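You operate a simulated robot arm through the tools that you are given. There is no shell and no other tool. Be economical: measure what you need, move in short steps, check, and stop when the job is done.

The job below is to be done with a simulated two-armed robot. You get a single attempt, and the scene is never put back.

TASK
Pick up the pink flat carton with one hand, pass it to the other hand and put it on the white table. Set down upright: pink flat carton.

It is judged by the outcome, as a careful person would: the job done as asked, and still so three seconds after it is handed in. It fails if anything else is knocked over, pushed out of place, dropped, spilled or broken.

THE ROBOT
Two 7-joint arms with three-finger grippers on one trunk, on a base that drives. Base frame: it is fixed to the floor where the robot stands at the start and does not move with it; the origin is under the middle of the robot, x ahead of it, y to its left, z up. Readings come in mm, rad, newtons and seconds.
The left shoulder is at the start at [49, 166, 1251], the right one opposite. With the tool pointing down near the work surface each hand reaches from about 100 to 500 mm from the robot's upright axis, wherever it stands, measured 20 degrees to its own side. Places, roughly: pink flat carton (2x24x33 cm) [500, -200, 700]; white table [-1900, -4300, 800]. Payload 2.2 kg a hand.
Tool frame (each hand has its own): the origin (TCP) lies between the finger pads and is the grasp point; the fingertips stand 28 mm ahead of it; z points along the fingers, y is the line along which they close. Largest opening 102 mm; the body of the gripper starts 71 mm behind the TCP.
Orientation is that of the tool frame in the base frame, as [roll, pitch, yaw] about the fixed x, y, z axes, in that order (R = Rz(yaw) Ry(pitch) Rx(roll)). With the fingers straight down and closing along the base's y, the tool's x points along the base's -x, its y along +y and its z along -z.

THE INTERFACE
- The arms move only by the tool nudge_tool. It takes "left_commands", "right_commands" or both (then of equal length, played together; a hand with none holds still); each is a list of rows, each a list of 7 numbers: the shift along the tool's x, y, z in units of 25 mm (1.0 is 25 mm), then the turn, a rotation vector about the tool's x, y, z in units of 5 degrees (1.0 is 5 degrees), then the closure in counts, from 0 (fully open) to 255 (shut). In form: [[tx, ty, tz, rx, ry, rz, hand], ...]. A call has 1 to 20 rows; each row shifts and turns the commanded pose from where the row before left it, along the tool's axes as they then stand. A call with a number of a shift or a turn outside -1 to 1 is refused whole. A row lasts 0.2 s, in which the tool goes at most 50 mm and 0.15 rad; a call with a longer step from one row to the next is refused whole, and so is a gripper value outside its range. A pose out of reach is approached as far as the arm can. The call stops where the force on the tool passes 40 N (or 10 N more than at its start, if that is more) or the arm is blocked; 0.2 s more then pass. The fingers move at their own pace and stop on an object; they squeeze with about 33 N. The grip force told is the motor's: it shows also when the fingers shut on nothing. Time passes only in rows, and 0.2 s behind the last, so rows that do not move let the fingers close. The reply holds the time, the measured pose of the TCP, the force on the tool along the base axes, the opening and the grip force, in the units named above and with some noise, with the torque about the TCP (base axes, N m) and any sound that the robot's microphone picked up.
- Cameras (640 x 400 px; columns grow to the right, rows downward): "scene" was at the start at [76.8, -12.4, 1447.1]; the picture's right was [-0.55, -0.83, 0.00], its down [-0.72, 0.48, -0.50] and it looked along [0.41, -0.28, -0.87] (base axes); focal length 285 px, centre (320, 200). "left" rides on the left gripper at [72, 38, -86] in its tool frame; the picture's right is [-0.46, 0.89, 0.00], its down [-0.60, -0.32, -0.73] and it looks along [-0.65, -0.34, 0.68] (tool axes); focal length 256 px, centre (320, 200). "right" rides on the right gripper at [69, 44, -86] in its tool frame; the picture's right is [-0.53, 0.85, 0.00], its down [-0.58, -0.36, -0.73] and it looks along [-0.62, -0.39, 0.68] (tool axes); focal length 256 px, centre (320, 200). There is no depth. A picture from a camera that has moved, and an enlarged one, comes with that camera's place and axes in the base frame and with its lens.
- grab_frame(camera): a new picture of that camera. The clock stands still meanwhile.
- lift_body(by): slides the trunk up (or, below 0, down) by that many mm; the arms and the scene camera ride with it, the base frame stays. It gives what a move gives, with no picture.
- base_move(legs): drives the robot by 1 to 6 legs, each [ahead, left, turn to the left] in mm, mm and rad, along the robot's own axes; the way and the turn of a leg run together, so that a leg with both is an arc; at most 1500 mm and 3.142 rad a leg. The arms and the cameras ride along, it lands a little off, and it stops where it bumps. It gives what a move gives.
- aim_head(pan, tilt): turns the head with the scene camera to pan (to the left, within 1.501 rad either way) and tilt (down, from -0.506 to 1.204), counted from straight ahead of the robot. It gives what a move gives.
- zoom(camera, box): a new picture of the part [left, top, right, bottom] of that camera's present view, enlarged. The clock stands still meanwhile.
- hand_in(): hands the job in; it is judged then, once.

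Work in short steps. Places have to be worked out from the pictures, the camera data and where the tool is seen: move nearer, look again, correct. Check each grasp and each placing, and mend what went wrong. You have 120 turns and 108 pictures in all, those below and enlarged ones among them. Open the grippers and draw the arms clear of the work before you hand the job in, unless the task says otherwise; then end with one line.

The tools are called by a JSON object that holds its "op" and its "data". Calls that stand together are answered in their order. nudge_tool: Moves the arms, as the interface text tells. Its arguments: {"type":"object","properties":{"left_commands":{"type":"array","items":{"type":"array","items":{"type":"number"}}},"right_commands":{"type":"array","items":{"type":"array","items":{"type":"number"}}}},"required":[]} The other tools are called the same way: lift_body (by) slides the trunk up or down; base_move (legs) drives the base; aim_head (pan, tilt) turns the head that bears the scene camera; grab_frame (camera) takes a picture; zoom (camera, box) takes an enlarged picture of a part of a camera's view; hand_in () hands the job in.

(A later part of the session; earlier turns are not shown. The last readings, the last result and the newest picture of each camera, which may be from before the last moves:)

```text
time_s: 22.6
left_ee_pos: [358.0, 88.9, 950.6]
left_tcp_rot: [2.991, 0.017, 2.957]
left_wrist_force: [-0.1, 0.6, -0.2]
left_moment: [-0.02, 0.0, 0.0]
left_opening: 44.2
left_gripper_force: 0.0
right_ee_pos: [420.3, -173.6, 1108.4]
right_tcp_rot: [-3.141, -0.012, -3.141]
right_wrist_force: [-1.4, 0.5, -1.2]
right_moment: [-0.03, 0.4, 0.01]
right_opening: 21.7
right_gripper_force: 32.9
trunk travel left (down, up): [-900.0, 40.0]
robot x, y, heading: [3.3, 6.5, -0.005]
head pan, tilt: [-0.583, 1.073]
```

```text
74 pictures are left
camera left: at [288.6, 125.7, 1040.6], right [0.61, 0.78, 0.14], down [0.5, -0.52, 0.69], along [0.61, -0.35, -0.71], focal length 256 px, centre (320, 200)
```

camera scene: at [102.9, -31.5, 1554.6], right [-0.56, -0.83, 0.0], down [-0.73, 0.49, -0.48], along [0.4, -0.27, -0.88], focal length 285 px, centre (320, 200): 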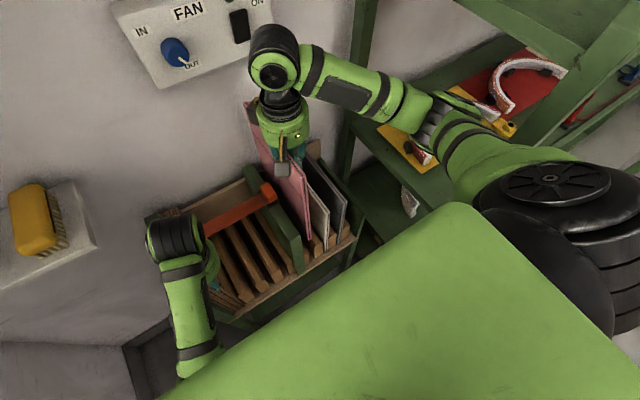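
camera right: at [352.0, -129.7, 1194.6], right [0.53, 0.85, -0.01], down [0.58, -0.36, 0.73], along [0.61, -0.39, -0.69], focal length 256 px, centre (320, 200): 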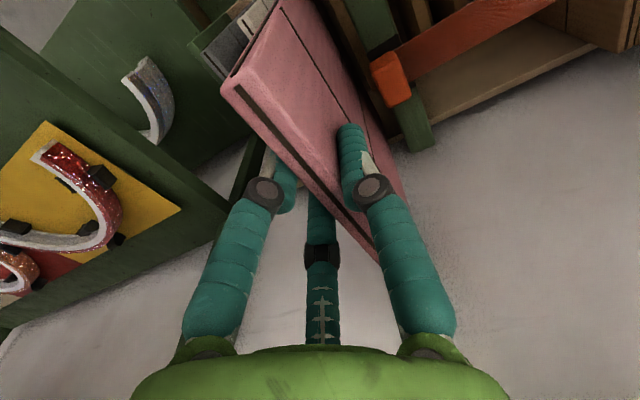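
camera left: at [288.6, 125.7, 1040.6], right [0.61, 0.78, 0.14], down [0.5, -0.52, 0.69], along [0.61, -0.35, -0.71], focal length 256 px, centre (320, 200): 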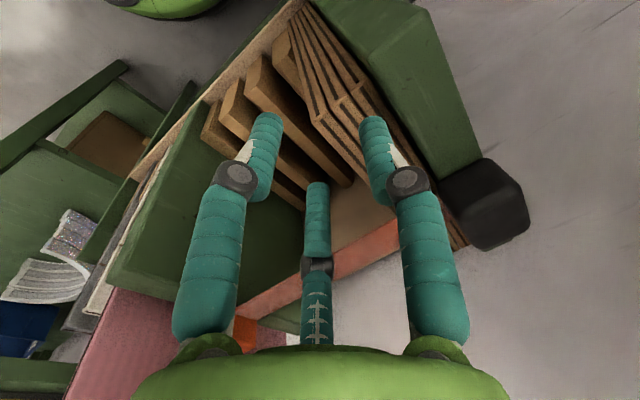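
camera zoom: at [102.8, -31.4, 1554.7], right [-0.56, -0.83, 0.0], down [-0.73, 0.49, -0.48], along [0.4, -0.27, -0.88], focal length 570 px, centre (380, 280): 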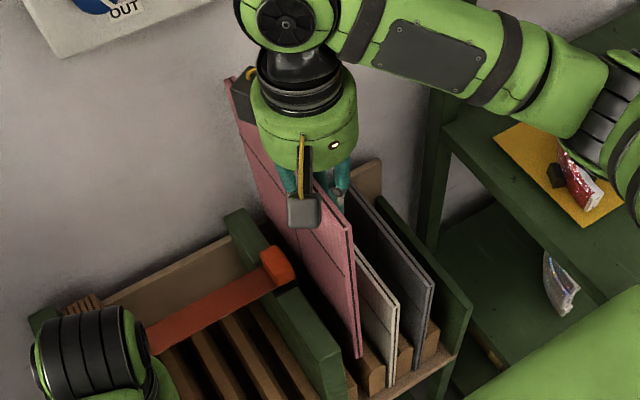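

A light contact at the back of the slot, consistent with 1.4 N at the carton's lower rear edge. I back off 10 mm toward the robot, then keep lifting.

{"op": "nudge_tool", "data": {"right_commands": [[0.25, 0, 0, 0, 0, 0, 255], [0.25, 0, -0.3, 0, 0, 0, 255], [0, 0, -0.5, 0, 0, 0, 255], [0, 0, -0.5, 0, 0, 0, 255], [0, 0, -0.5, 0, 0, 0, 255], [0, 0, -0.5, 0, 0, 0, 255], [0, 0, -0.5, 0, 0, 0, 255], [0, 0, -0.5, 0, 0, 0, 255], [0, 0, -0.5, 0, 0, 0, 255], [0, 0, -0.5, 0, 0, 0, 255], [0, 0, 0, 0, 0, 0, 255]]}}

{"op": "grab_frame", "data": {"camera": "scene"}}

```text
time_s: 25.1
left_ee_pos: [357.7, 87.6, 948.5]
left_tcp_rot: [2.989, 0.02, 2.958]
left_wrist_force: [-0.2, 0.1, -0.4]
left_moment: [0.03, -0.01, -0.03]
left_opening: 43.8
left_gripper_force: 0.0
right_ee_pos: [402.4, -171.4, 1198.3]
right_tcp_rot: [3.138, -0.053, -3.133]
right_wrist_force: [0.5, 0.5, -1.3]
right_moment: [-0.06, 0.05, -0.03]
right_opening: 21.9
right_gripper_force: 33.4
trunk travel left (down, up): [-900.0, 40.0]
robot x, y, heading: [2.1, 3.0, -0.003]
head pan, tilt: [-0.583, 1.073]
```

```text
73 pictures are left
camera scene: at [101.6, -33.0, 1552.5], right [-0.56, -0.83, 0.0], down [-0.73, 0.49, -0.48], along [0.4, -0.26, -0.88], focal length 285 px, centre (320, 200)
```

scene: 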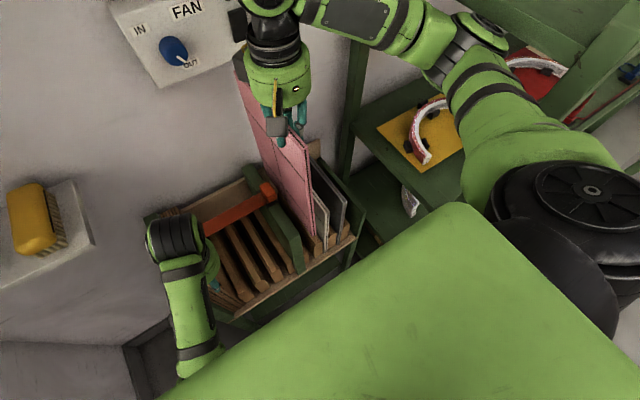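

The carton's bottom is now at about z 880. I lift the trunk 40 more and then back straight out of the rack.

{"op": "lift_body", "data": {"by": 40}}

{"op": "aim_head", "data": {"pan": -1.5, "tilt": 0.5}}

{"op": "grab_frame", "data": {"camera": "scene"}}

```text
time_s: 25.7
left_ee_pos: [361.0, 86.3, 982.3]
left_tcp_rot: [2.988, 0.019, 2.958]
left_wrist_force: [0.1, 0.0, 1.0]
left_moment: [0.0, 0.01, -0.01]
left_opening: 44.2
left_gripper_force: 0.1
right_ee_pos: [381.3, -166.7, 1190.2]
right_tcp_rot: [3.121, -0.187, -3.115]
right_wrist_force: [-0.5, -0.1, -1.0]
right_moment: [-0.01, 0.05, -0.01]
right_opening: 21.8
right_gripper_force: 32.7
trunk travel left (down, up): [-931.0, 9.0]
robot x, y, heading: [-4.7, 3.4, -0.007]
head pan, tilt: [-0.583, 1.073]
stopped: the arm was blocked; the commanded pose is now the measured one
```

```text
time_s: 26.9
left_ee_pos: [360.1, 86.5, 981.3]
left_tcp_rot: [2.989, 0.016, 2.958]
left_wrist_force: [0.5, 1.4, 0.7]
left_moment: [0.0, 0.01, -0.01]
left_opening: 44.3
left_gripper_force: 0.0
right_ee_pos: [381.3, -169.0, 1188.9]
right_tcp_rot: [3.127, -0.184, -3.12]
right_wrist_force: [-0.8, -0.4, -1.6]
right_moment: [0.0, 0.05, 0.01]
right_opening: 21.6
right_gripper_force: 33.1
trunk travel left (down, up): [-931.0, 9.0]
robot x, y, heading: [1.3, 4.0, -0.006]
head pan, tilt: [-1.499, 0.499]
```

```text
72 pictures are left
camera scene: at [59.7, -90.0, 1631.5], right [-1.0, -0.07, 0.0], down [-0.03, 0.48, -0.88], along [0.06, -0.87, -0.48], focal length 285 px, centre (320, 200)
```

scene: 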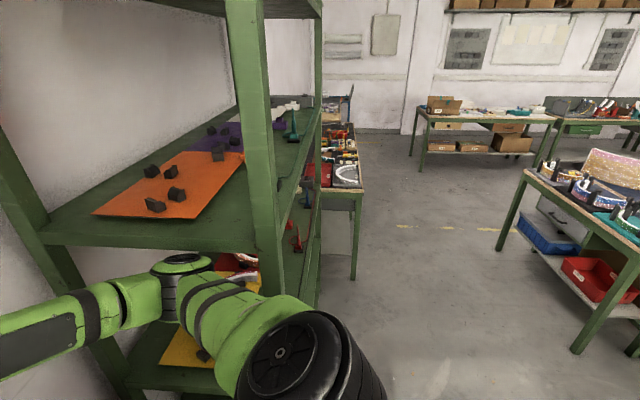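

The trunk rise was blocked and the right hand tipped. Its forearm may be touching the shelf, so I lower the trunk back and look there.

{"op": "lift_body", "data": {"by": -31}}

{"op": "aim_head", "data": {"pan": -0.9, "tilt": 0.6}}

{"op": "grab_frame", "data": {"camera": "scene"}}

```text
time_s: 27.7
left_ee_pos: [359.2, 88.7, 950.1]
left_tcp_rot: [2.99, 0.019, 2.959]
left_wrist_force: [0.7, 0.0, -0.2]
left_moment: [-0.01, -0.02, 0.02]
left_opening: 43.9
left_gripper_force: 0.0
right_ee_pos: [381.0, -165.8, 1160.7]
right_tcp_rot: [3.129, -0.179, -3.124]
right_wrist_force: [-0.4, 0.6, -0.6]
right_moment: [-0.02, 0.05, 0.0]
right_opening: 21.9
right_gripper_force: 33.1
trunk travel left (down, up): [-900.0, 40.0]
robot x, y, heading: [2.7, 4.4, -0.008]
head pan, tilt: [-1.499, 0.499]
```

```text
time_s: 28.7
left_ee_pos: [359.4, 88.3, 949.7]
left_tcp_rot: [2.991, 0.02, 2.958]
left_wrist_force: [0.3, -0.8, -0.8]
left_moment: [0.01, -0.01, 0.04]
left_opening: 43.8
left_gripper_force: 0.0
right_ee_pos: [379.3, -166.1, 1160.1]
right_tcp_rot: [3.13, -0.18, -3.122]
right_wrist_force: [0.7, 0.0, -0.7]
right_moment: [0.0, 0.0, -0.02]
right_opening: 21.9
right_gripper_force: 32.6
trunk travel left (down, up): [-900.0, 40.0]
robot x, y, heading: [0.0, 5.5, -0.009]
head pan, tilt: [-0.901, 0.6]
```

```text
71 pictures are left
camera scene: at [103.8, -64.7, 1591.9], right [-0.79, -0.62, 0.0], down [-0.35, 0.45, -0.83], along [0.51, -0.65, -0.56], focal length 285 px, centre (320, 200)
```

scene: 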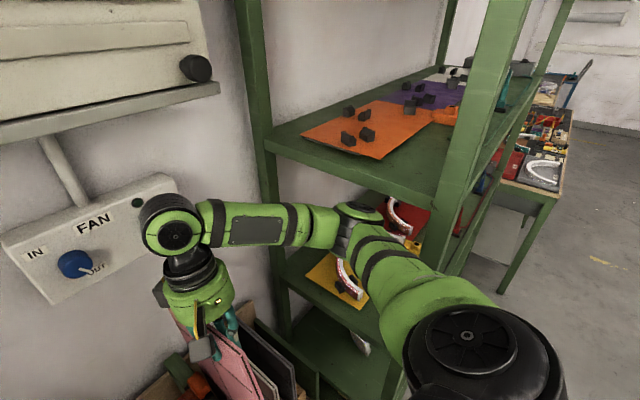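

The wrist was likely pushing up under the hood's lip; it is free now. The carton's bottom is still in its lane, so I back the base straight out.

{"op": "base_move", "data": {"legs": [[-150, 0, 0]]}}

{"op": "grab_frame", "data": {"camera": "scene"}}

```text
time_s: 30.0
left_ee_pos: [211.0, 90.0, 948.9]
left_tcp_rot: [2.992, 0.02, 2.959]
left_wrist_force: [0.8, 0.3, -0.4]
left_moment: [-0.01, 0.04, -0.02]
left_opening: 44.2
left_gripper_force: 0.1
right_ee_pos: [234.7, -165.3, 1158.9]
right_tcp_rot: [3.13, -0.185, -3.123]
right_wrist_force: [0.7, 0.2, -1.1]
right_moment: [-0.05, 0.06, -0.03]
right_opening: 21.6
right_gripper_force: 33.2
trunk travel left (down, up): [-900.0, 40.0]
robot x, y, heading: [-145.1, 3.3, -0.003]
head pan, tilt: [-0.901, 0.6]
```

```text
70 pictures are left
camera scene: at [-40.8, -63.5, 1591.5], right [-0.79, -0.62, 0.0], down [-0.35, 0.44, -0.82], along [0.51, -0.65, -0.57], focal length 285 px, centre (320, 200)
```

scene: 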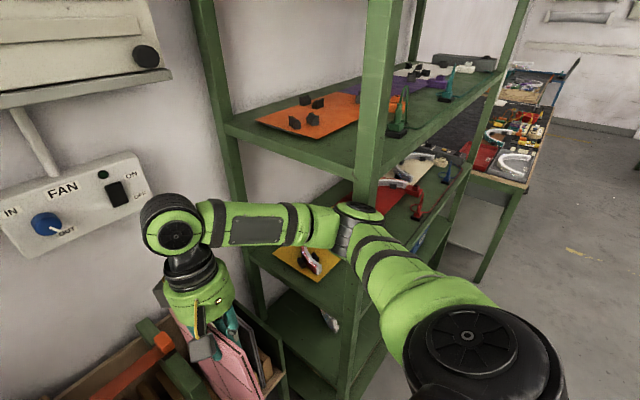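

Clear motion. I back out another 350 mm.

{"op": "base_move", "data": {"legs": [[-350, 0, 0]]}}

{"op": "aim_head", "data": {"pan": -0.2, "tilt": 0.9}}

{"op": "grab_frame", "data": {"camera": "scene"}}

```text
time_s: 32.3
left_ee_pos: [-136.0, 93.3, 950.1]
left_tcp_rot: [2.989, 0.019, 2.956]
left_wrist_force: [0.4, -0.1, 0.5]
left_moment: [-0.01, 0.02, 0.0]
left_opening: 44.2
left_gripper_force: 0.1
right_ee_pos: [-114.3, -162.8, 1159.2]
right_tcp_rot: [3.131, -0.181, -3.125]
right_wrist_force: [0.9, 0.6, -1.3]
right_moment: [-0.02, 0.09, 0.03]
right_opening: 21.8
right_gripper_force: 33.1
trunk travel left (down, up): [-900.0, 40.0]
robot x, y, heading: [-497.5, 6.9, -0.006]
head pan, tilt: [-0.901, 0.6]
```

```text
time_s: 33.4
left_ee_pos: [-136.9, 93.6, 950.4]
left_tcp_rot: [2.991, 0.017, 2.956]
left_wrist_force: [0.3, 0.0, -0.4]
left_moment: [0.0, 0.0, 0.0]
left_opening: 43.9
left_gripper_force: 0.0
right_ee_pos: [-116.3, -163.1, 1159.4]
right_tcp_rot: [3.13, -0.18, -3.125]
right_wrist_force: [-0.3, -0.8, -0.9]
right_moment: [-0.01, 0.04, 0.02]
right_opening: 21.4
right_gripper_force: 33.1
trunk travel left (down, up): [-900.0, 40.0]
robot x, y, heading: [-495.7, 10.3, -0.011]
head pan, tilt: [-0.201, 0.901]
```

```text
69 pictures are left
camera scene: at [-372.6, -7.3, 1567.1], right [-0.21, -0.98, 0.0], down [-0.77, 0.16, -0.62], along [0.61, -0.13, -0.78], focal length 285 px, centre (320, 200)
```

scene: 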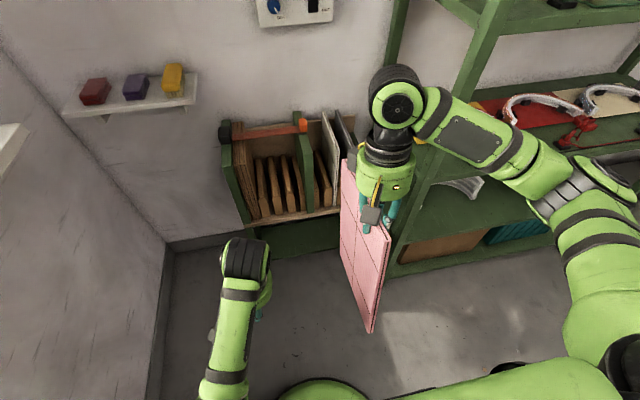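

The carton is clear of the rack and still upright in the grip. Now I turn it crosswise (right hand yaw +90°, levelled), and raise and turn the left hand -90° for a grip beside it.

{"op": "nudge_tool", "data": {"right_commands": [[0, 0, 0, 0, -0.7, 0, 255], [0, 0, 0, 0, -0.7, 0, 255], [0, 0, 0, 0, -0.66, 0, 255], [0, 0, 0, 0, 0, -0.9, 255], [0, 0, 0, 0, 0, -0.9, 255], [0, 0, 0, 0, 0, -0.9, 255], [0, 0, 0, 0, 0, -0.9, 255], [0, 0, 0, 0, 0, -0.9, 255], [0, 0, 0, 0, 0, -0.9, 255], [0, 0, 0, 0, 0, -0.9, 255], [0, 0, 0, 0, 0, -0.9, 255], [0, 0, 0, 0, 0, -0.9, 255], [0, 0, 0, 0, 0, -0.9, 255]], "left_commands": [[0, 0.8, 0, 0.6, 0, 0, 140], [0, 0.8, 0, 0.6, 0, 0, 140], [0, 0.4, 0, 0.5, 0, 0, 140], [0, 0, -0.7, 0, 0, 0.8, 140], [0, 0, -0.7, 0, 0, 0.8, 140], [0, 0, -0.7, 0, 0, 0.8, 140], [0, 0, -0.7, 0, 0, 0.8, 140], [0, 0, -0.7, 0, 0, 0.8, 140], [0, 0, -0.7, 0, 0, 0.8, 140], [0, 0, -0.7, 0, 0, 0.8, 140], [0, 0, -0.7, 0, 0, 0.8, 140], [0, 0, -0.7, 0, 0, 0.8, 140], [0, 0, -0.7, 0, 0, 0.8, 140]]}}

{"op": "grab_frame", "data": {"camera": "scene"}}

```text
time_s: 34.4
left_ee_pos: [-135.2, 220.0, 959.6]
left_tcp_rot: [2.952, -0.042, 2.884]
left_wrist_force: [0.4, -0.6, 0.5]
left_moment: [-0.02, 0.0, 0.05]
left_opening: 46.2
left_gripper_force: 0.1
left hand out of reach, approached as far as the arm can: row 5
right_ee_pos: [-116.2, -162.2, 1160.1]
right_tcp_rot: [3.131, -0.001, -3.041]
right_wrist_force: [0.3, -0.8, -1.2]
right_moment: [-0.02, 0.11, 0.01]
right_opening: 21.8
right_gripper_force: 32.8
trunk travel left (down, up): [-900.0, 40.0]
robot x, y, heading: [-493.7, 8.0, -0.014]
head pan, tilt: [-0.201, 0.901]
stopped in row 5 (left hand): the arm was blocked; the commanded pose is now the measured one
```

```text
68 pictures are left
camera scene: at [-372.9, -5.9, 1567.1], right [-0.21, -0.98, 0.0], down [-0.77, 0.16, -0.62], along [0.61, -0.13, -0.78], focal length 285 px, centre (320, 200)
```

scene: 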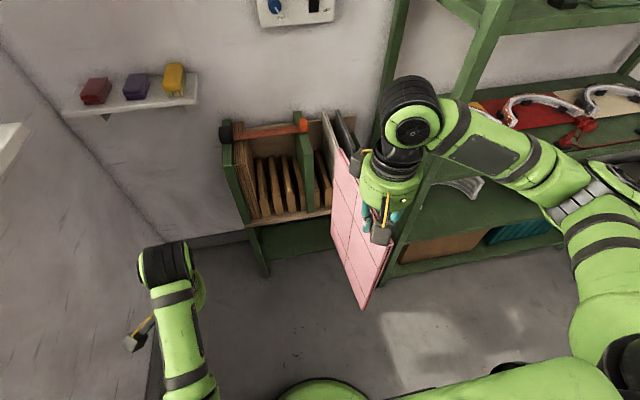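

The left arm went further out than asked and stopped at a joint limit. I'll check it at rest and in its own camera.

{"op": "nudge_tool", "data": {"left_commands": [[0, 0, 0, 0, 0, 0, 140], [0, 0, 0, 0, 0, 0, 140]]}}

{"op": "aim_head", "data": {"pan": 0.6, "tilt": 0.9}}

{"op": "grab_frame", "data": {"camera": "scene"}}

```text
time_s: 35.0
left_ee_pos: [-135.5, 219.8, 959.4]
left_tcp_rot: [2.952, -0.043, 2.884]
left_wrist_force: [0.5, -0.7, 0.6]
left_moment: [-0.02, -0.01, 0.0]
left_opening: 46.2
left_gripper_force: 0.0
right_ee_pos: [-116.4, -162.7, 1159.8]
right_tcp_rot: [3.131, 0.002, -3.041]
right_wrist_force: [0.1, 1.0, -1.0]
right_moment: [-0.03, 0.11, -0.02]
right_opening: 21.5
right_gripper_force: 33.1
trunk travel left (down, up): [-900.0, 40.0]
robot x, y, heading: [-497.0, 3.7, -0.013]
head pan, tilt: [-0.201, 0.901]
```

```text
time_s: 36.2
left_ee_pos: [-135.3, 218.1, 959.6]
left_tcp_rot: [2.954, -0.043, 2.881]
left_wrist_force: [0.0, -0.1, -0.6]
left_moment: [-0.01, 0.01, -0.01]
left_opening: 45.9
left_gripper_force: 0.1
right_ee_pos: [-116.7, -163.1, 1161.3]
right_tcp_rot: [3.131, 0.002, -3.041]
right_wrist_force: [0.5, -0.4, -2.0]
right_moment: [-0.01, 0.07, 0.0]
right_opening: 21.6
right_gripper_force: 32.5
trunk travel left (down, up): [-900.0, 40.0]
robot x, y, heading: [-492.8, 9.0, -0.011]
head pan, tilt: [0.6, 0.901]
```

```text
67 pictures are left
camera scene: at [-384.2, 50.6, 1567.1], right [0.56, -0.83, 0.0], down [-0.65, -0.44, -0.62], along [0.52, 0.35, -0.78], focal length 285 px, centre (320, 200)
```

scene: 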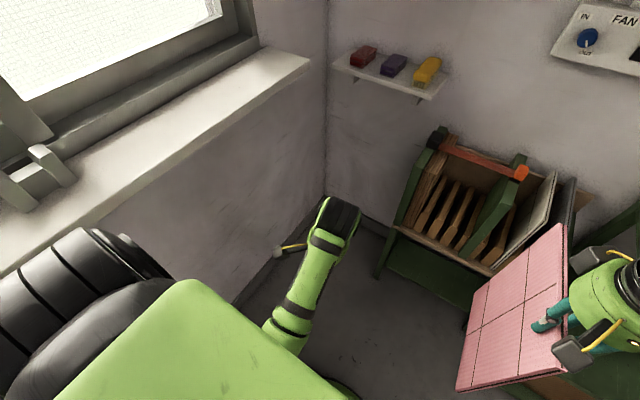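

The left arm is cramped by the window wall. I'll do the handover in the open, so I turn right toward the room in place.

{"op": "base_move", "data": {"legs": [[0, 0, -0.8]]}}

{"op": "aim_head", "data": {"pan": -0.8, "tilt": 0.4}}

{"op": "grab_frame", "data": {"camera": "scene"}}

```text
time_s: 38.7
left_ee_pos: [-93.4, -103.8, 959.6]
left_tcp_rot: [2.953, -0.044, 2.081]
left_wrist_force: [0.6, -0.1, -0.9]
left_moment: [-0.01, 0.01, -0.03]
left_opening: 45.9
left_gripper_force: 0.0
right_ee_pos: [-353.6, -381.6, 1160.3]
right_tcp_rot: [3.131, 0.0, 2.443]
right_wrist_force: [0.2, 0.2, -1.1]
right_moment: [0.03, 0.08, -0.01]
right_opening: 21.8
right_gripper_force: 33.1
trunk travel left (down, up): [-900.0, 40.0]
robot x, y, heading: [-493.7, 9.9, -0.806]
head pan, tilt: [0.6, 0.901]
```

```text
time_s: 40.2
left_ee_pos: [-93.8, -102.0, 960.3]
left_tcp_rot: [2.954, -0.044, 2.082]
left_wrist_force: [-0.1, -0.6, 0.8]
left_moment: [0.01, 0.0, 0.0]
left_opening: 46.1
left_gripper_force: 0.0
right_ee_pos: [-353.2, -382.0, 1160.8]
right_tcp_rot: [3.132, 0.002, 2.442]
right_wrist_force: [-0.2, 0.2, -0.8]
right_moment: [0.02, 0.06, -0.03]
right_opening: 21.7
right_gripper_force: 32.9
trunk travel left (down, up): [-900.0, 40.0]
robot x, y, heading: [-490.5, 6.2, -0.808]
head pan, tilt: [-0.799, 0.4]
```

```text
66 pictures are left
camera scene: at [-465.8, -119.9, 1610.1], right [-1.0, 0.04, 0.0], down [0.01, 0.39, -0.92], along [-0.03, -0.92, -0.39], focal length 285 px, centre (320, 200)
```

scene: 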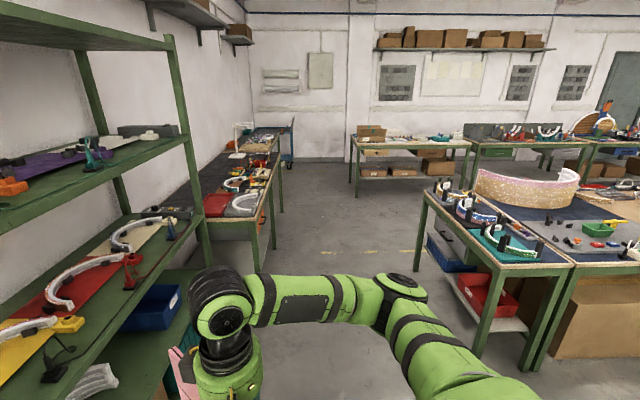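

The white table is visible straight down the aisle, with its front edge at about y -3990 and x from -1070 to -2660. The aisle is about 1.2 m wide. I face down it and go to its middle for the handover.

{"op": "base_move", "data": {"legs": [[0, 0, -0.765], [0, -180, 0], [500, 0, 0]]}}

{"op": "aim_head", "data": {"pan": 0, "tilt": 0.75}}

{"op": "grab_frame", "data": {"camera": "scene"}}

```text
time_s: 46.2
left_ee_pos: [-468.7, -839.1, 960.7]
left_tcp_rot: [2.952, -0.045, 1.313]
left_wrist_force: [0.9, 0.1, 0.7]
left_moment: [-0.08, -0.02, 0.0]
left_opening: 46.0
left_gripper_force: 0.0
right_ee_pos: [-850.9, -856.4, 1162.1]
right_tcp_rot: [3.129, 0.002, 1.673]
right_wrist_force: [0.2, 0.2, -0.9]
right_moment: [0.04, 0.0, 0.02]
right_opening: 21.5
right_gripper_force: 32.7
trunk travel left (down, up): [-900.0, 40.0]
robot x, y, heading: [-680.0, -478.8, -1.58]
head pan, tilt: [-0.799, 0.4]
```

```text
time_s: 47.4
left_ee_pos: [-467.8, -838.6, 959.5]
left_tcp_rot: [2.952, -0.042, 1.312]
left_wrist_force: [0.5, 0.0, 0.3]
left_moment: [0.01, 0.01, 0.02]
left_opening: 45.9
left_gripper_force: 0.1
right_ee_pos: [-851.4, -858.0, 1160.3]
right_tcp_rot: [3.132, 0.001, 1.675]
right_wrist_force: [-0.7, 0.1, -0.5]
right_moment: [0.08, 0.03, 0.04]
right_opening: 21.4
right_gripper_force: 33.0
trunk travel left (down, up): [-900.0, 40.0]
robot x, y, heading: [-680.2, -480.6, -1.58]
head pan, tilt: [0.0, 0.75]
```

```text
65 pictures are left
camera scene: at [-683.5, -612.5, 1579.0], right [-1.0, 0.01, 0.0], down [0.01, 0.68, -0.73], along [-0.01, -0.73, -0.68], focal length 285 px, centre (320, 200)
```

scene: 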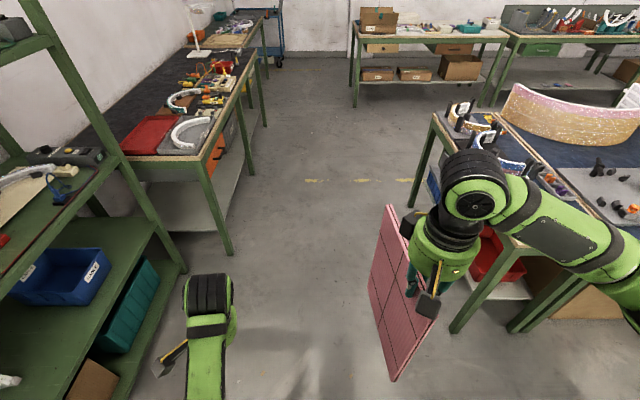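

In the open aisle now. I turn the right hand +85° so the carton stands crosswise in front of me.

{"op": "nudge_tool", "data": {"right_commands": [[0, 0, 0, 0, 0, -0.9, 255], [0, 0, 0, 0, 0, -0.9, 255], [0, 0, 0, 0, 0, -0.9, 255], [0, 0, 0, 0, 0, -0.9, 255], [0, 0, 0, 0, 0, -0.9, 255], [0, 0, 0, 0, 0, -0.9, 255], [0, 0, 0, 0, 0, -0.9, 255], [0, 0, 0, 0, 0, -0.9, 255], [0, 0, 0, 0, 0, -0.9, 255], [0, 0, 0, 0, 0, -0.9, 255], [0, 0, 0, 0, 0, -0.9, 255], [0, 0, 0, 0, 0, -0.9, 255], [0, 0, 0, 0, 0, -0.9, 255], [0, 0, 0, 0, 0, -0.9, 255], [0, 0, 0, 0, 0, -0.9, 255], [0, 0, 0, 0, 0, -0.9, 255], [0, 0, 0, 0, 0, -0.9, 255], [0, 0, 0, 0, 0, -0.9, 255]]}}

{"op": "grab_frame", "data": {"camera": "scene"}}

```text
time_s: 51.2
left_ee_pos: [-469.5, -840.4, 960.2]
left_tcp_rot: [2.953, -0.045, 1.311]
left_wrist_force: [-0.2, -0.2, -0.6]
left_moment: [-0.03, 0.0, 0.02]
left_opening: 46.0
left_gripper_force: 0.0
right_ee_pos: [-851.3, -856.9, 1159.8]
right_tcp_rot: [-3.141, 0.011, 3.089]
right_wrist_force: [0.2, 0.3, -0.9]
right_moment: [0.01, 0.12, -0.02]
right_opening: 21.6
right_gripper_force: 33.3
trunk travel left (down, up): [-900.0, 40.0]
robot x, y, heading: [-682.3, -480.1, -1.575]
head pan, tilt: [0.0, 0.75]
```

```text
64 pictures are left
camera scene: at [-683.4, -612.8, 1579.0], right [-1.0, 0.01, 0.0], down [0.0, 0.68, -0.73], along [-0.01, -0.73, -0.68], focal length 285 px, centre (320, 200)
```

scene: 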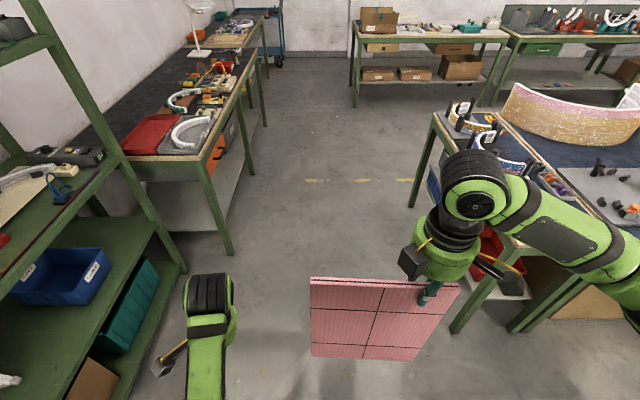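

The carton now stands crosswise. I slide the right hand 65 mm to the left, and start yawing the left hand to face it.

{"op": "nudge_tool", "data": {"right_commands": [[-0.5, 0, 0, 0, 0, 0, 255], [-0.5, 0, 0, 0, 0, 0, 255], [-0.5, 0, 0, 0, 0, 0, 255], [-0.5, 0, 0, 0, 0, 0, 255], [-0.5, 0, 0, 0, 0, 0, 255], [0, 0, 0, 0, 0, 0, 255]], "left_commands": [[0, 0, 0, 0.4, 0, 0.8, 100], [0, 0, 0, 0.4, 0, 0.8, 100], [0, 0, 0, 0.4, 0, 0.8, 100], [0, 0, 0, 0.4, 0, 0.8, 100], [0, 0, 0, 0.4, 0, 0.8, 100], [0, 0, 0, 0, 0, 0.8, 100]]}}

```text
time_s: 52.2
left_ee_pos: [-401.7, -832.6, 959.8]
left_tcp_rot: [2.986, -0.172, 1.057]
left_wrist_force: [0.3, -0.7, 0.7]
left_moment: [-0.01, 0.0, -0.01]
left_opening: 62.1
left_gripper_force: 0.0
right_ee_pos: [-798.7, -859.9, 1160.8]
right_tcp_rot: [-3.142, 0.009, 3.089]
right_wrist_force: [0.9, 0.0, -1.0]
right_moment: [0.0, 0.1, 0.0]
right_opening: 21.8
right_gripper_force: 33.0
trunk travel left (down, up): [-900.0, 40.0]
robot x, y, heading: [-677.4, -481.1, -1.579]
head pan, tilt: [0.0, 0.75]
stopped in row 5 (left hand): the arm was blocked; the commanded pose is now the measured one
```

Yawing there runs into a wrist limit. I'll first raise the left hand to working height and see whether the arm's posture frees up.

{"op": "nudge_tool", "data": {"left_commands": [[0, 0, -0.6, 0, 0, -0.6, 100], [0, 0, -0.6, 0, 0, -0.6, 100], [0, 0, -0.6, 0, 0, -0.6, 100], [0, 0, -0.6, 0, 0, -0.6, 100], [0, 0, -0.6, 0, 0, -0.6, 100], [0, 0, -0.6, 0, 0, -0.6, 100], [0, 0, -0.6, 0, 0, 0, 100], [0, 0, -0.6, 0, 0, 0, 100], [0, 0, -0.6, 0, 0, 0, 100], [0, 0, -0.6, 0, 0, 0, 100]]}}

{"op": "aim_head", "data": {"pan": 0.4, "tilt": 0.75}}

{"op": "grab_frame", "data": {"camera": "scene"}}

```text
time_s: 53.0
left_ee_pos: [-341.3, -827.2, 1004.5]
left_tcp_rot: [2.809, -0.227, 1.235]
left_wrist_force: [0.5, -0.1, -0.2]
left_moment: [-0.02, 0.02, 0.0]
left_opening: 62.1
left_gripper_force: 0.1
left hand out of reach, approached as far as the arm can: row 3
right_ee_pos: [-800.5, -861.2, 1160.8]
right_tcp_rot: [-3.141, 0.009, 3.088]
right_wrist_force: [0.5, -0.3, -1.1]
right_moment: [-0.01, 0.07, -0.01]
right_opening: 21.6
right_gripper_force: 33.0
trunk travel left (down, up): [-900.0, 40.0]
robot x, y, heading: [-679.4, -485.2, -1.577]
head pan, tilt: [0.0, 0.75]
stopped in row 3 (left hand): the arm was blocked; the commanded pose is now the measured one
```

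```text
time_s: 53.8
left_ee_pos: [-342.5, -826.5, 1003.4]
left_tcp_rot: [2.808, -0.23, 1.233]
left_wrist_force: [-0.1, 0.8, 0.3]
left_moment: [-0.02, -0.02, -0.02]
left_opening: 62.1
left_gripper_force: 0.1
right_ee_pos: [-800.9, -860.8, 1161.2]
right_tcp_rot: [-3.141, 0.009, 3.088]
right_wrist_force: [-0.7, 0.5, -0.9]
right_moment: [0.02, 0.1, 0.01]
right_opening: 21.7
right_gripper_force: 33.1
trunk travel left (down, up): [-900.0, 40.0]
robot x, y, heading: [-677.9, -477.4, -1.58]
head pan, tilt: [0.4, 0.75]
```

```text
63 pictures are left
camera scene: at [-651.2, -606.4, 1579.0], right [-0.92, -0.38, 0.0], down [-0.26, 0.63, -0.73], along [0.28, -0.68, -0.68], focal length 285 px, centre (320, 200)
```

scene: 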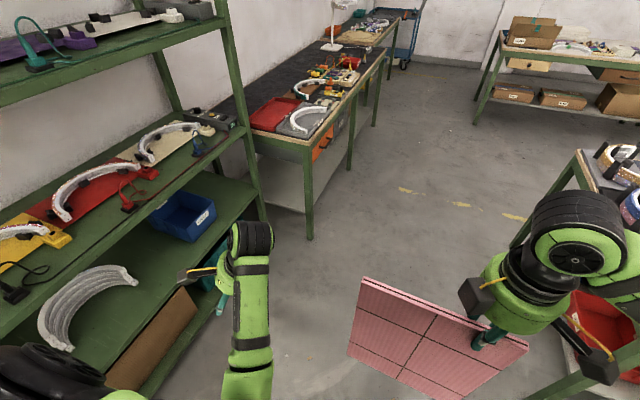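

The left arm keeps drifting outward, so it's near a joint limit. I'll bring it back inward at this height while levelling it.

{"op": "nudge_tool", "data": {"left_commands": [[-0.2, -0.6, 0, 0, 0, 0, 100], [-0.2, -0.6, 0, 0, 0, 0, 100], [-0.2, -0.6, 0, 0.4, -0.3, 0, 100], [-0.2, -0.6, 0, 0.4, -0.3, 0, 100], [-0.2, -0.6, 0, 0.4, -0.3, 0, 100], [-0.2, -0.6, 0, 0.4, -0.3, 0, 100], [0, 0, 0, 0.4, -0.3, 0, 100], [0, 0, 0, 0.4, -0.3, 0, 100]]}}

```text
time_s: 55.2
left_ee_pos: [-367.9, -824.4, 988.2]
left_tcp_rot: [2.8, -0.17, 1.242]
left_wrist_force: [0.3, -1.3, 0.5]
left_moment: [0.02, -0.03, -0.01]
left_opening: 62.0
left_gripper_force: 0.0
right_ee_pos: [-800.4, -859.5, 1160.8]
right_tcp_rot: [3.141, 0.01, 3.087]
right_wrist_force: [0.9, -0.4, -1.4]
right_moment: [0.0, 0.08, -0.02]
right_opening: 21.9
right_gripper_force: 32.6
trunk travel left (down, up): [-900.0, 40.0]
robot x, y, heading: [-684.1, -482.1, -1.578]
head pan, tilt: [0.4, 0.75]
stopped in row 6 (left hand): the arm was blocked; the commanded pose is now the measured one
```

Test the opposite yaw direction to see which joint is at its limit.

{"op": "nudge_tool", "data": {"left_commands": [[0, 0, 0, 0, 0, -0.8, 100], [0, 0, 0, 0, 0, -0.8, 100], [0, 0, 0, 0, 0, -0.8, 100], [0, 0, 0, 0, 0, -0.8, 100], [0, 0, 0, 0, 0, -0.8, 100], [0, 0, 0, 0, 0, -0.8, 100], [0, 0, 0, 0, 0, 0, 100]]}}

{"op": "grab_frame", "data": {"camera": "scene"}}

```text
time_s: 57.0
left_ee_pos: [-330.5, -818.1, 994.5]
left_tcp_rot: [2.669, -0.03, 1.645]
left_wrist_force: [0.3, -0.8, 0.1]
left_moment: [0.03, -0.02, 0.01]
left_opening: 62.2
left_gripper_force: 0.0
right_ee_pos: [-800.7, -859.6, 1160.5]
right_tcp_rot: [-3.141, 0.008, 3.087]
right_wrist_force: [0.1, -0.3, -1.8]
right_moment: [0.02, 0.07, -0.02]
right_opening: 21.9
right_gripper_force: 33.1
trunk travel left (down, up): [-900.0, 40.0]
robot x, y, heading: [-676.7, -482.5, -1.577]
head pan, tilt: [0.4, 0.75]
stopped in row 7 (left hand): the arm was blocked; the commanded pose is now the measured one
```

```text
62 pictures are left
camera scene: at [-651.0, -606.6, 1579.0], right [-0.92, -0.38, 0.0], down [-0.26, 0.63, -0.73], along [0.28, -0.68, -0.68], focal length 285 px, centre (320, 200)
```

scene: 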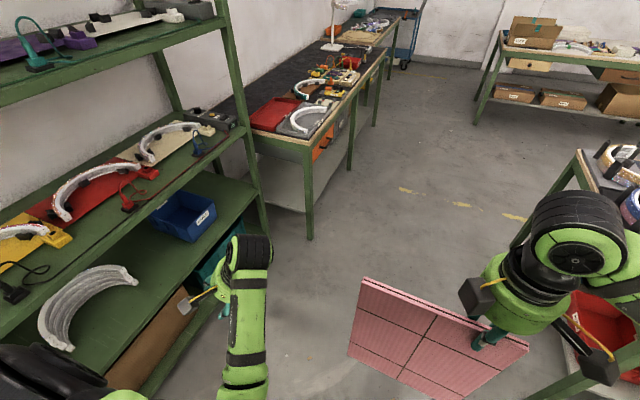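

Position still drifts outward. I look at the left elbow with the head turned down and left.

{"op": "aim_head", "data": {"pan": 0.7, "tilt": 1.2}}

{"op": "grab_frame", "data": {"camera": "scene"}}

{"op": "grab_frame", "data": {"camera": "left"}}

{"op": "grab_frame", "data": {"camera": "right"}}

```text
time_s: 57.9
left_ee_pos: [-331.7, -817.8, 993.1]
left_tcp_rot: [2.669, -0.03, 1.646]
left_wrist_force: [0.6, 0.2, -0.7]
left_moment: [-0.01, -0.03, -0.03]
left_opening: 62.1
left_gripper_force: 0.2
right_ee_pos: [-800.5, -858.6, 1160.8]
right_tcp_rot: [3.141, 0.01, 3.088]
right_wrist_force: [0.3, 0.0, -1.2]
right_moment: [-0.04, 0.06, -0.02]
right_opening: 21.4
right_gripper_force: 33.0
trunk travel left (down, up): [-900.0, 40.0]
robot x, y, heading: [-680.3, -478.4, -1.576]
head pan, tilt: [0.7, 1.201]
```

```text
61 pictures are left
camera scene: at [-647.1, -573.1, 1547.3], right [-0.77, -0.64, 0.0], down [-0.59, 0.72, -0.36], along [0.23, -0.28, -0.93], focal length 285 px, centre (320, 200)
```

scene: 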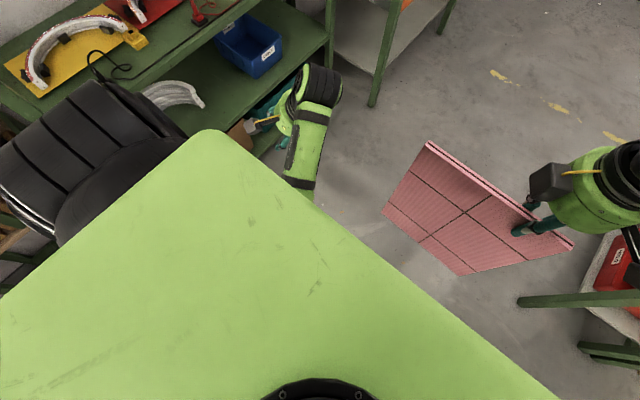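

```text
60 pictures are left
camera left: at [-342.5, -750.5, 1091.0], right [0.82, -0.42, 0.39], down [-0.57, -0.66, 0.49], along [0.06, -0.62, -0.78], focal length 256 px, centre (320, 200)
```

left: 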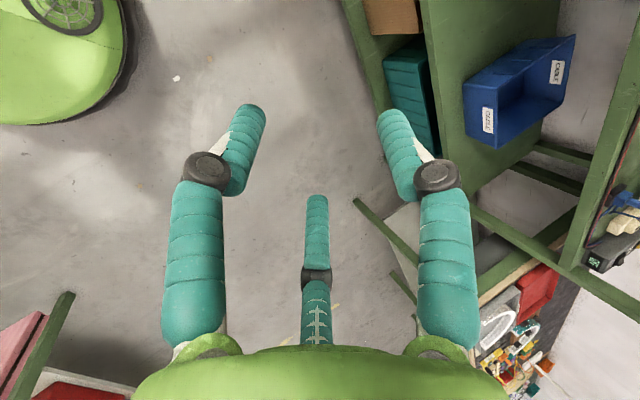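

```text
59 pictures are left
camera right: at [-868.5, -813.3, 1246.1], right [0.58, 0.81, 0.01], down [0.55, -0.4, 0.74], along [0.6, -0.42, -0.68], focal length 256 px, centre (320, 200)
```

right: 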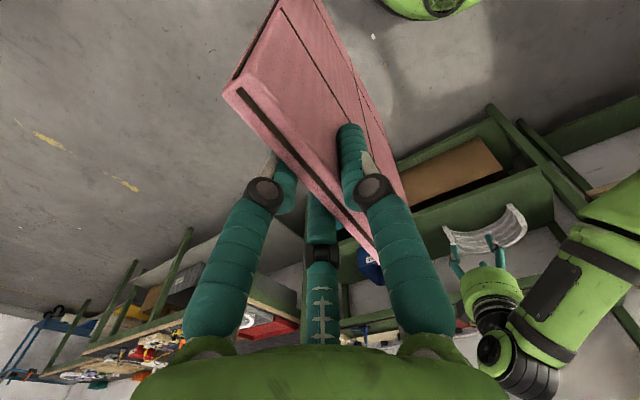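

The left elbow is tucked under the shoulder, and going up or inward is what it can't do. I'll go lower and inward while levelling, and bring the carton down to it instead.

{"op": "nudge_tool", "data": {"left_commands": [[0, -0.3, 0.4, 0.6, 0, 0, 100], [0, -0.3, 0.4, 0.6, 0, 0, 100], [0, -0.3, 0.4, 0.6, 0, 0, 100], [0, -0.4, 0.4, 0.6, 0, 0, 100], [0, -0.4, 0.4, 0.6, 0, 0, 100], [0, -0.5, 0.4, 0.6, 0, 0, 100], [0, -0.5, 0.4, 0.6, 0, 0, 100], [0, -0.5, 0.4, 0.6, 0, 0, 100], [0, -0.5, 0, 0.6, 0, 0, 100], [0, 0, 0, 0, 0, 0, 100]]}}

```text
time_s: 60.1
left_ee_pos: [-375.6, -818.6, 899.1]
left_tcp_rot: [3.097, -0.027, 1.649]
left_wrist_force: [-0.3, -0.9, -0.2]
left_moment: [0.02, 0.0, -0.02]
left_opening: 62.2
left_gripper_force: 0.1
right_ee_pos: [-800.4, -859.9, 1161.7]
right_tcp_rot: [3.141, 0.011, 3.087]
right_wrist_force: [-0.1, 0.2, -0.7]
right_moment: [0.0, 0.03, -0.04]
right_opening: 21.7
right_gripper_force: 32.9
trunk travel left (down, up): [-900.0, 40.0]
robot x, y, heading: [-678.9, -482.1, -1.581]
head pan, tilt: [0.7, 1.201]
```

That worked fully: the left hand is level at z 899. Now I yaw it gradually at this height.

{"op": "nudge_tool", "data": {"left_commands": [[0, 0, 0, 0, 0, 0.7, 100], [0, 0, 0, 0, 0, 0.7, 100], [0, 0, 0, 0, 0, 0.7, 100], [0, 0, 0, 0, 0, 0.7, 100], [0, 0, 0, 0, 0, 0.7, 100], [0, 0, 0, 0, 0, 0.7, 100], [0, 0, 0, 0, 0, 0.7, 100], [0, 0, 0, 0, 0, 0.7, 100]]}}

```text
time_s: 61.9
left_ee_pos: [-397.6, -820.9, 894.9]
left_tcp_rot: [-3.127, -0.026, 1.156]
left_wrist_force: [-0.2, -0.5, -0.7]
left_moment: [-0.01, -0.02, -0.02]
left_opening: 62.1
left_gripper_force: 0.1
right_ee_pos: [-799.8, -860.7, 1160.4]
right_tcp_rot: [-3.141, 0.011, 3.087]
right_wrist_force: [-0.2, -0.2, -1.2]
right_moment: [-0.01, 0.06, 0.02]
right_opening: 21.5
right_gripper_force: 33.2
trunk travel left (down, up): [-900.0, 40.0]
robot x, y, heading: [-679.5, -479.9, -1.575]
head pan, tilt: [0.7, 1.201]
```

Working. Continue the yaw.

{"op": "nudge_tool", "data": {"left_commands": [[0, 0, 0.1, 0, 0, 0.9, 100], [0, 0, 0.1, 0, 0, 0.9, 100], [0, 0, 0.1, 0, 0, 0.9, 100], [0, 0, 0.1, 0, 0, 0.9, 100], [0, 0, 0.1, 0, 0, 0.9, 100], [0, 0, 0.1, 0, 0, 0.9, 100], [0, 0, 0, 0, 0, 0.9, 100], [0, 0, 0, 0, 0, 0.9, 100], [0, 0, 0, 0, 0, 0.9, 100], [0, 0, 0, 0, 0, 0.9, 100], [0, 0, 0, 0, 0, 0.9, 100], [0, 0, 0, 0, 0, 0.9, 100], [0, 0, 0, 0, 0, 0.9, 100], [0, 0, 0, 0, 0, 0.7, 100]]}}

{"op": "grab_frame", "data": {"camera": "scene"}}

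```text
time_s: 64.9
left_ee_pos: [-399.6, -820.6, 882.0]
left_tcp_rot: [-3.111, -0.001, 0.073]
left_wrist_force: [0.3, 0.5, -0.5]
left_moment: [-0.01, -0.03, 0.0]
left_opening: 62.1
left_gripper_force: 0.0
right_ee_pos: [-800.4, -860.5, 1161.0]
right_tcp_rot: [3.141, 0.012, 3.088]
right_wrist_force: [-1.0, 0.1, -0.8]
right_moment: [0.01, 0.06, -0.02]
right_opening: 21.6
right_gripper_force: 33.2
trunk travel left (down, up): [-900.0, 40.0]
robot x, y, heading: [-681.3, -483.6, -1.578]
head pan, tilt: [0.7, 1.201]
```

```text
58 pictures are left
camera scene: at [-646.9, -573.0, 1547.2], right [-0.77, -0.64, 0.0], down [-0.6, 0.72, -0.36], along [0.23, -0.28, -0.93], focal length 285 px, centre (320, 200)
```

scene: 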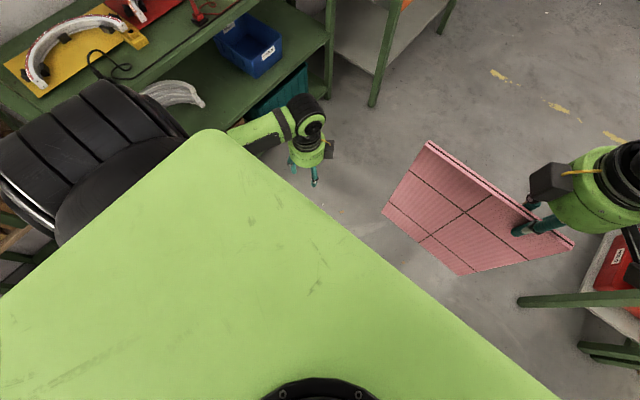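

Left hand yawed with the elbow swung out, mirroring the right. Now raise it above the carton's top edge.

{"op": "nudge_tool", "data": {"left_commands": [[0, 0, -0.7, 0, 0, 0, 100], [0, 0, -0.9, 0, 0, 0, 100], [0, 0, -0.9, 0, 0, 0, 100], [0, 0, -0.9, 0, 0, 0, 100], [0, 0, -0.9, 0, 0, 0, 100], [0, 0, -0.9, 0, 0, 0, 100], [0, 0, -0.9, 0, 0, 0, 100], [0, 0, -0.9, 0, 0, 0, 100], [0, 0, -0.9, 0, 0, 0, 100], [0, 0, -0.9, 0, 0, 0, 100], [0, 0, -0.9, 0, 0, 0, 100], [0, 0, -0.9, 0, 0, 0, 100], [0, 0, -0.9, 0, 0, 0, 100], [0, 0, -0.9, 0, 0, 0, 100], [0, 0, -0.9, 0, 0, 0, 100], [0, 0, -0.9, 0, 0, 0, 100]]}}

{"op": "aim_head", "data": {"pan": 0, "tilt": 0.7}}

{"op": "grab_frame", "data": {"camera": "scene"}}

```text
time_s: 68.3
left_ee_pos: [-397.3, -830.3, 1237.5]
left_tcp_rot: [-3.113, 0.0, 0.075]
left_wrist_force: [0.4, -0.6, 0.9]
left_moment: [0.0, 0.02, 0.0]
left_opening: 62.1
left_gripper_force: 0.0
right_ee_pos: [-801.6, -860.6, 1160.9]
right_tcp_rot: [-3.141, 0.01, 3.089]
right_wrist_force: [-0.3, -0.4, -0.8]
right_moment: [0.02, 0.05, 0.01]
right_opening: 21.5
right_gripper_force: 33.5
trunk travel left (down, up): [-900.0, 40.0]
robot x, y, heading: [-677.4, -481.0, -1.579]
head pan, tilt: [0.7, 1.201]
```

```text
time_s: 69.4
left_ee_pos: [-396.8, -830.3, 1236.8]
left_tcp_rot: [-3.113, -0.001, 0.075]
left_wrist_force: [-0.3, -0.2, -0.5]
left_moment: [-0.03, 0.0, -0.01]
left_opening: 62.2
left_gripper_force: 0.1
right_ee_pos: [-800.0, -859.9, 1161.8]
right_tcp_rot: [3.141, 0.009, 3.087]
right_wrist_force: [-0.3, 0.7, -2.0]
right_moment: [-0.01, 0.09, -0.02]
right_opening: 21.6
right_gripper_force: 33.5
trunk travel left (down, up): [-900.0, 40.0]
robot x, y, heading: [-680.5, -478.6, -1.582]
head pan, tilt: [0.0, 0.7]
```

```text
57 pictures are left
camera scene: at [-683.2, -614.8, 1583.2], right [-1.0, 0.01, 0.0], down [0.0, 0.64, -0.76], along [0.0, -0.76, -0.64], focal length 285 px, centre (320, 200)
```

scene: 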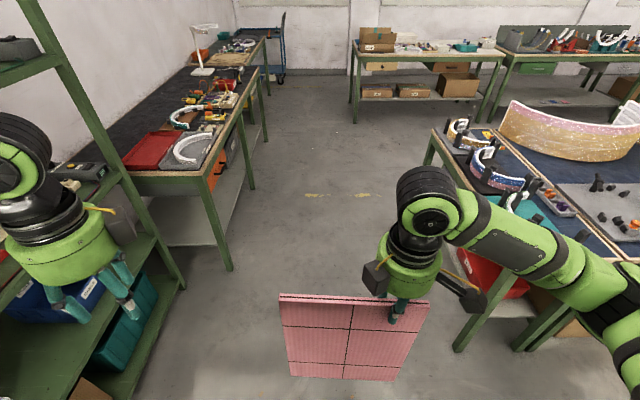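

The left hand is high and level. I shift the carton 50 mm left and bring the left hand over its free end, then tilt it outward 20° so the two hands' bodies stay apart.

{"op": "nudge_tool", "data": {"right_commands": [[-0.5, 0, 0, 0, 0, 0, 255], [-0.5, 0, 0, 0, 0, 0, 255], [-0.5, 0, 0, 0, 0, 0, 255], [-0.5, 0, 0, 0, 0, 0, 255], [0, 0, 0, 0, 0, 0, 255], [0, 0, 0, 0, 0, 0, 255], [0, 0, 0, 0, 0, 0, 255], [0, 0, 0, 0, 0, 0, 255], [0, 0, 0, 0, 0, 0, 255], [0, 0, 0, 0, 0, 0, 255], [0, 0, 0, 0, 0, 0, 255], [0, 0, 0, 0, 0, 0, 255], [0, 0, 0, 0, 0, 0, 255], [0, 0, 0, 0, 0, 0, 255], [0, 0, 0, 0, 0, 0, 255], [0, 0, 0, 0, 0, 0, 255]], "left_commands": [[-0.5, 0.1, 0, 0, 0, 0.5, 100], [-0.7, 0.15, 0, 0, 0, 0.5, 100], [-0.7, 0.15, 0, 0, 0, 0.48, 100], [-0.7, 0.15, 0, 0, 0, 0, 100], [-0.7, 0.15, 0, 0, 0, 0, 100], [-0.7, 0.15, 0, -0.33, 0, 0, 100], [-0.7, 0.15, 0, 0, 0, 0, 100], [-0.7, 0.15, 0, 0, 0, 0, 100], [-0.7, 0.15, 0, 0, 0, 0, 100], [-0.7, 0.15, 0, 0, 0, 0, 100], [0, 0, 0, 0, -0.7, 0, 100], [0, 0, 0, 0, -0.7, 0, 100], [0, 0, 0, 0, -0.7, 0, 100], [0, 0, 0, 0, -0.7, 0, 100], [0, 0, 0, 0, -0.7, 0, 100], [0, 0, 0, 0, -0.5, 0, 100]]}}

{"op": "grab_frame", "data": {"camera": "scene"}}

{"op": "grab_frame", "data": {"camera": "left"}}

```text
time_s: 72.8
left_ee_pos: [-569.1, -860.0, 1235.8]
left_tcp_rot: [3.141, 0.355, -0.057]
left_wrist_force: [-0.7, 0.0, -0.4]
left_moment: [0.0, -0.02, 0.0]
left_opening: 62.0
left_gripper_force: 0.0
right_ee_pos: [-749.7, -862.6, 1162.4]
right_tcp_rot: [3.141, 0.011, 3.087]
right_wrist_force: [0.7, 0.0, -0.7]
right_moment: [0.0, 0.06, 0.01]
right_opening: 21.5
right_gripper_force: 33.3
trunk travel left (down, up): [-900.0, 40.0]
robot x, y, heading: [-680.5, -479.7, -1.579]
head pan, tilt: [0.0, 0.7]
```

```text
56 pictures are left
camera scene: at [-683.2, -614.9, 1583.2], right [-1.0, 0.01, 0.0], down [0.0, 0.64, -0.76], along [-0.01, -0.76, -0.64], focal length 285 px, centre (320, 200)
```

scene: 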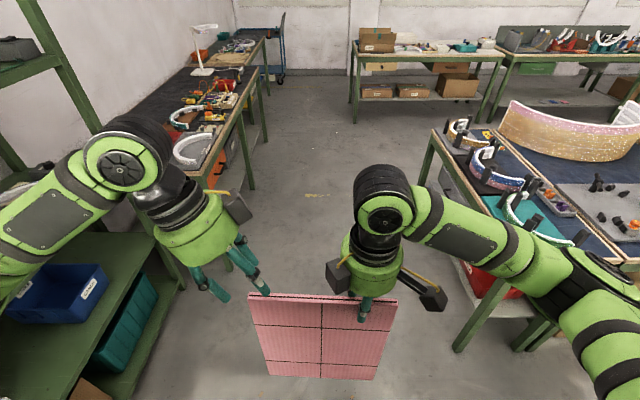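

```text
55 pictures are left
camera left: at [-474.5, -905.8, 1292.4], right [-0.48, -0.86, 0.16], down [-0.3, 0.33, 0.9], along [-0.82, 0.39, -0.42], focal length 256 px, centre (320, 200)
```

left: 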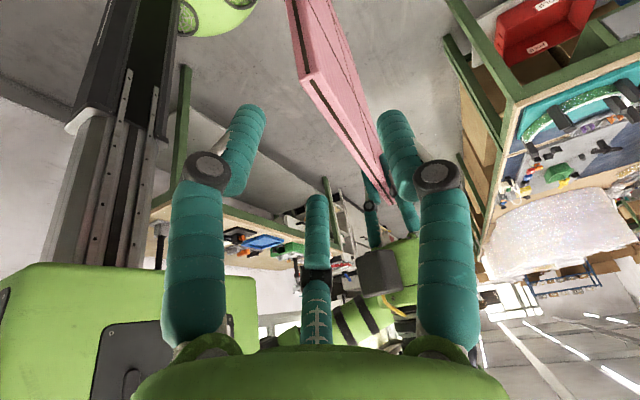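

The card's top line is about 6–7 mm toward tool +y of the left approach line. I correct that and advance 80 mm along the tool to straddle the card's end.

{"op": "nudge_tool", "data": {"left_commands": [[-0.15, 0.13, 0, 0, 0, 0, 100], [-0.15, 0.13, 0.2, 0, 0, 0, 100], [0, 0, 0.4, 0, 0, 0, 100], [0, 0, 0.4, 0, 0, 0, 100], [0, 0, 0.4, 0, 0, 0, 100], [0, 0, 0.4, 0, 0, 0, 100], [0, 0, 0.4, 0, 0, 0, 100], [0, 0, 0, 0, 0, 0, 100]]}}

{"op": "grab_frame", "data": {"camera": "left"}}

{"op": "zoom", "data": {"camera": "scene", "box": [140, 180, 460, 400]}}

```text
time_s: 74.6
left_ee_pos: [-595.6, -867.3, 1186.6]
left_tcp_rot: [-3.141, 0.352, -0.056]
left_wrist_force: [-0.8, -0.6, -0.3]
left_moment: [-0.01, 0.03, -0.01]
left_opening: 61.9
left_gripper_force: 0.0
right_ee_pos: [-750.6, -862.0, 1162.1]
right_tcp_rot: [3.141, 0.011, 3.089]
right_wrist_force: [0.7, 0.1, -1.2]
right_moment: [-0.02, 0.06, -0.02]
right_opening: 21.5
right_gripper_force: 33.0
trunk travel left (down, up): [-900.0, 40.0]
robot x, y, heading: [-677.1, -480.3, -1.576]
head pan, tilt: [0.0, 0.7]
```

```text
54 pictures are left
camera left: at [-500.7, -910.7, 1243.8], right [-0.48, -0.86, 0.16], down [-0.3, 0.33, 0.89], along [-0.82, 0.39, -0.42], focal length 256 px, centre (320, 200)
```

left: 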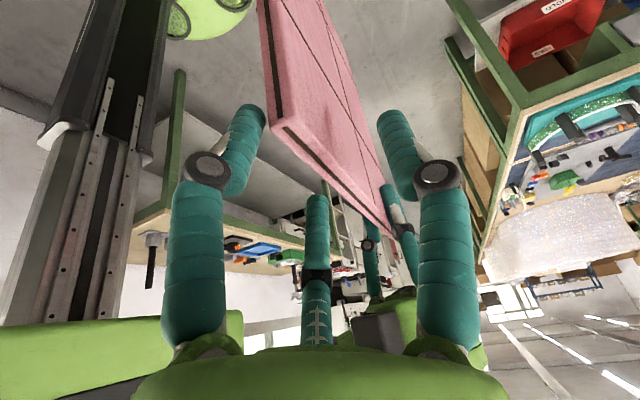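

```text
1.82 times, centred on (300, 290) of scene
camera zoom: at [-683.3, -614.9, 1583.2], right [-1.0, 0.01, 0.0], down [0.0, 0.64, -0.76], along [-0.01, -0.76, -0.64], focal length 518 px, centre (356, 36)
```

zoom: 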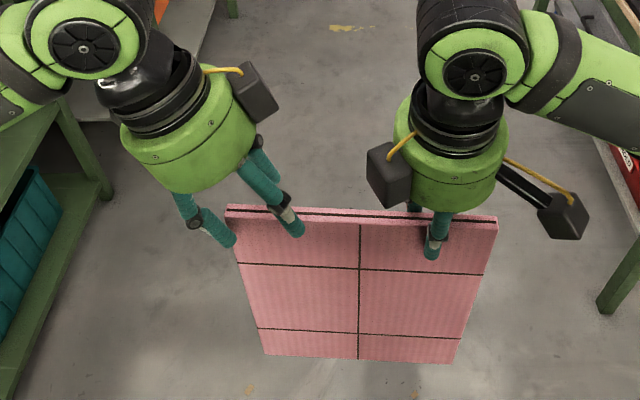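

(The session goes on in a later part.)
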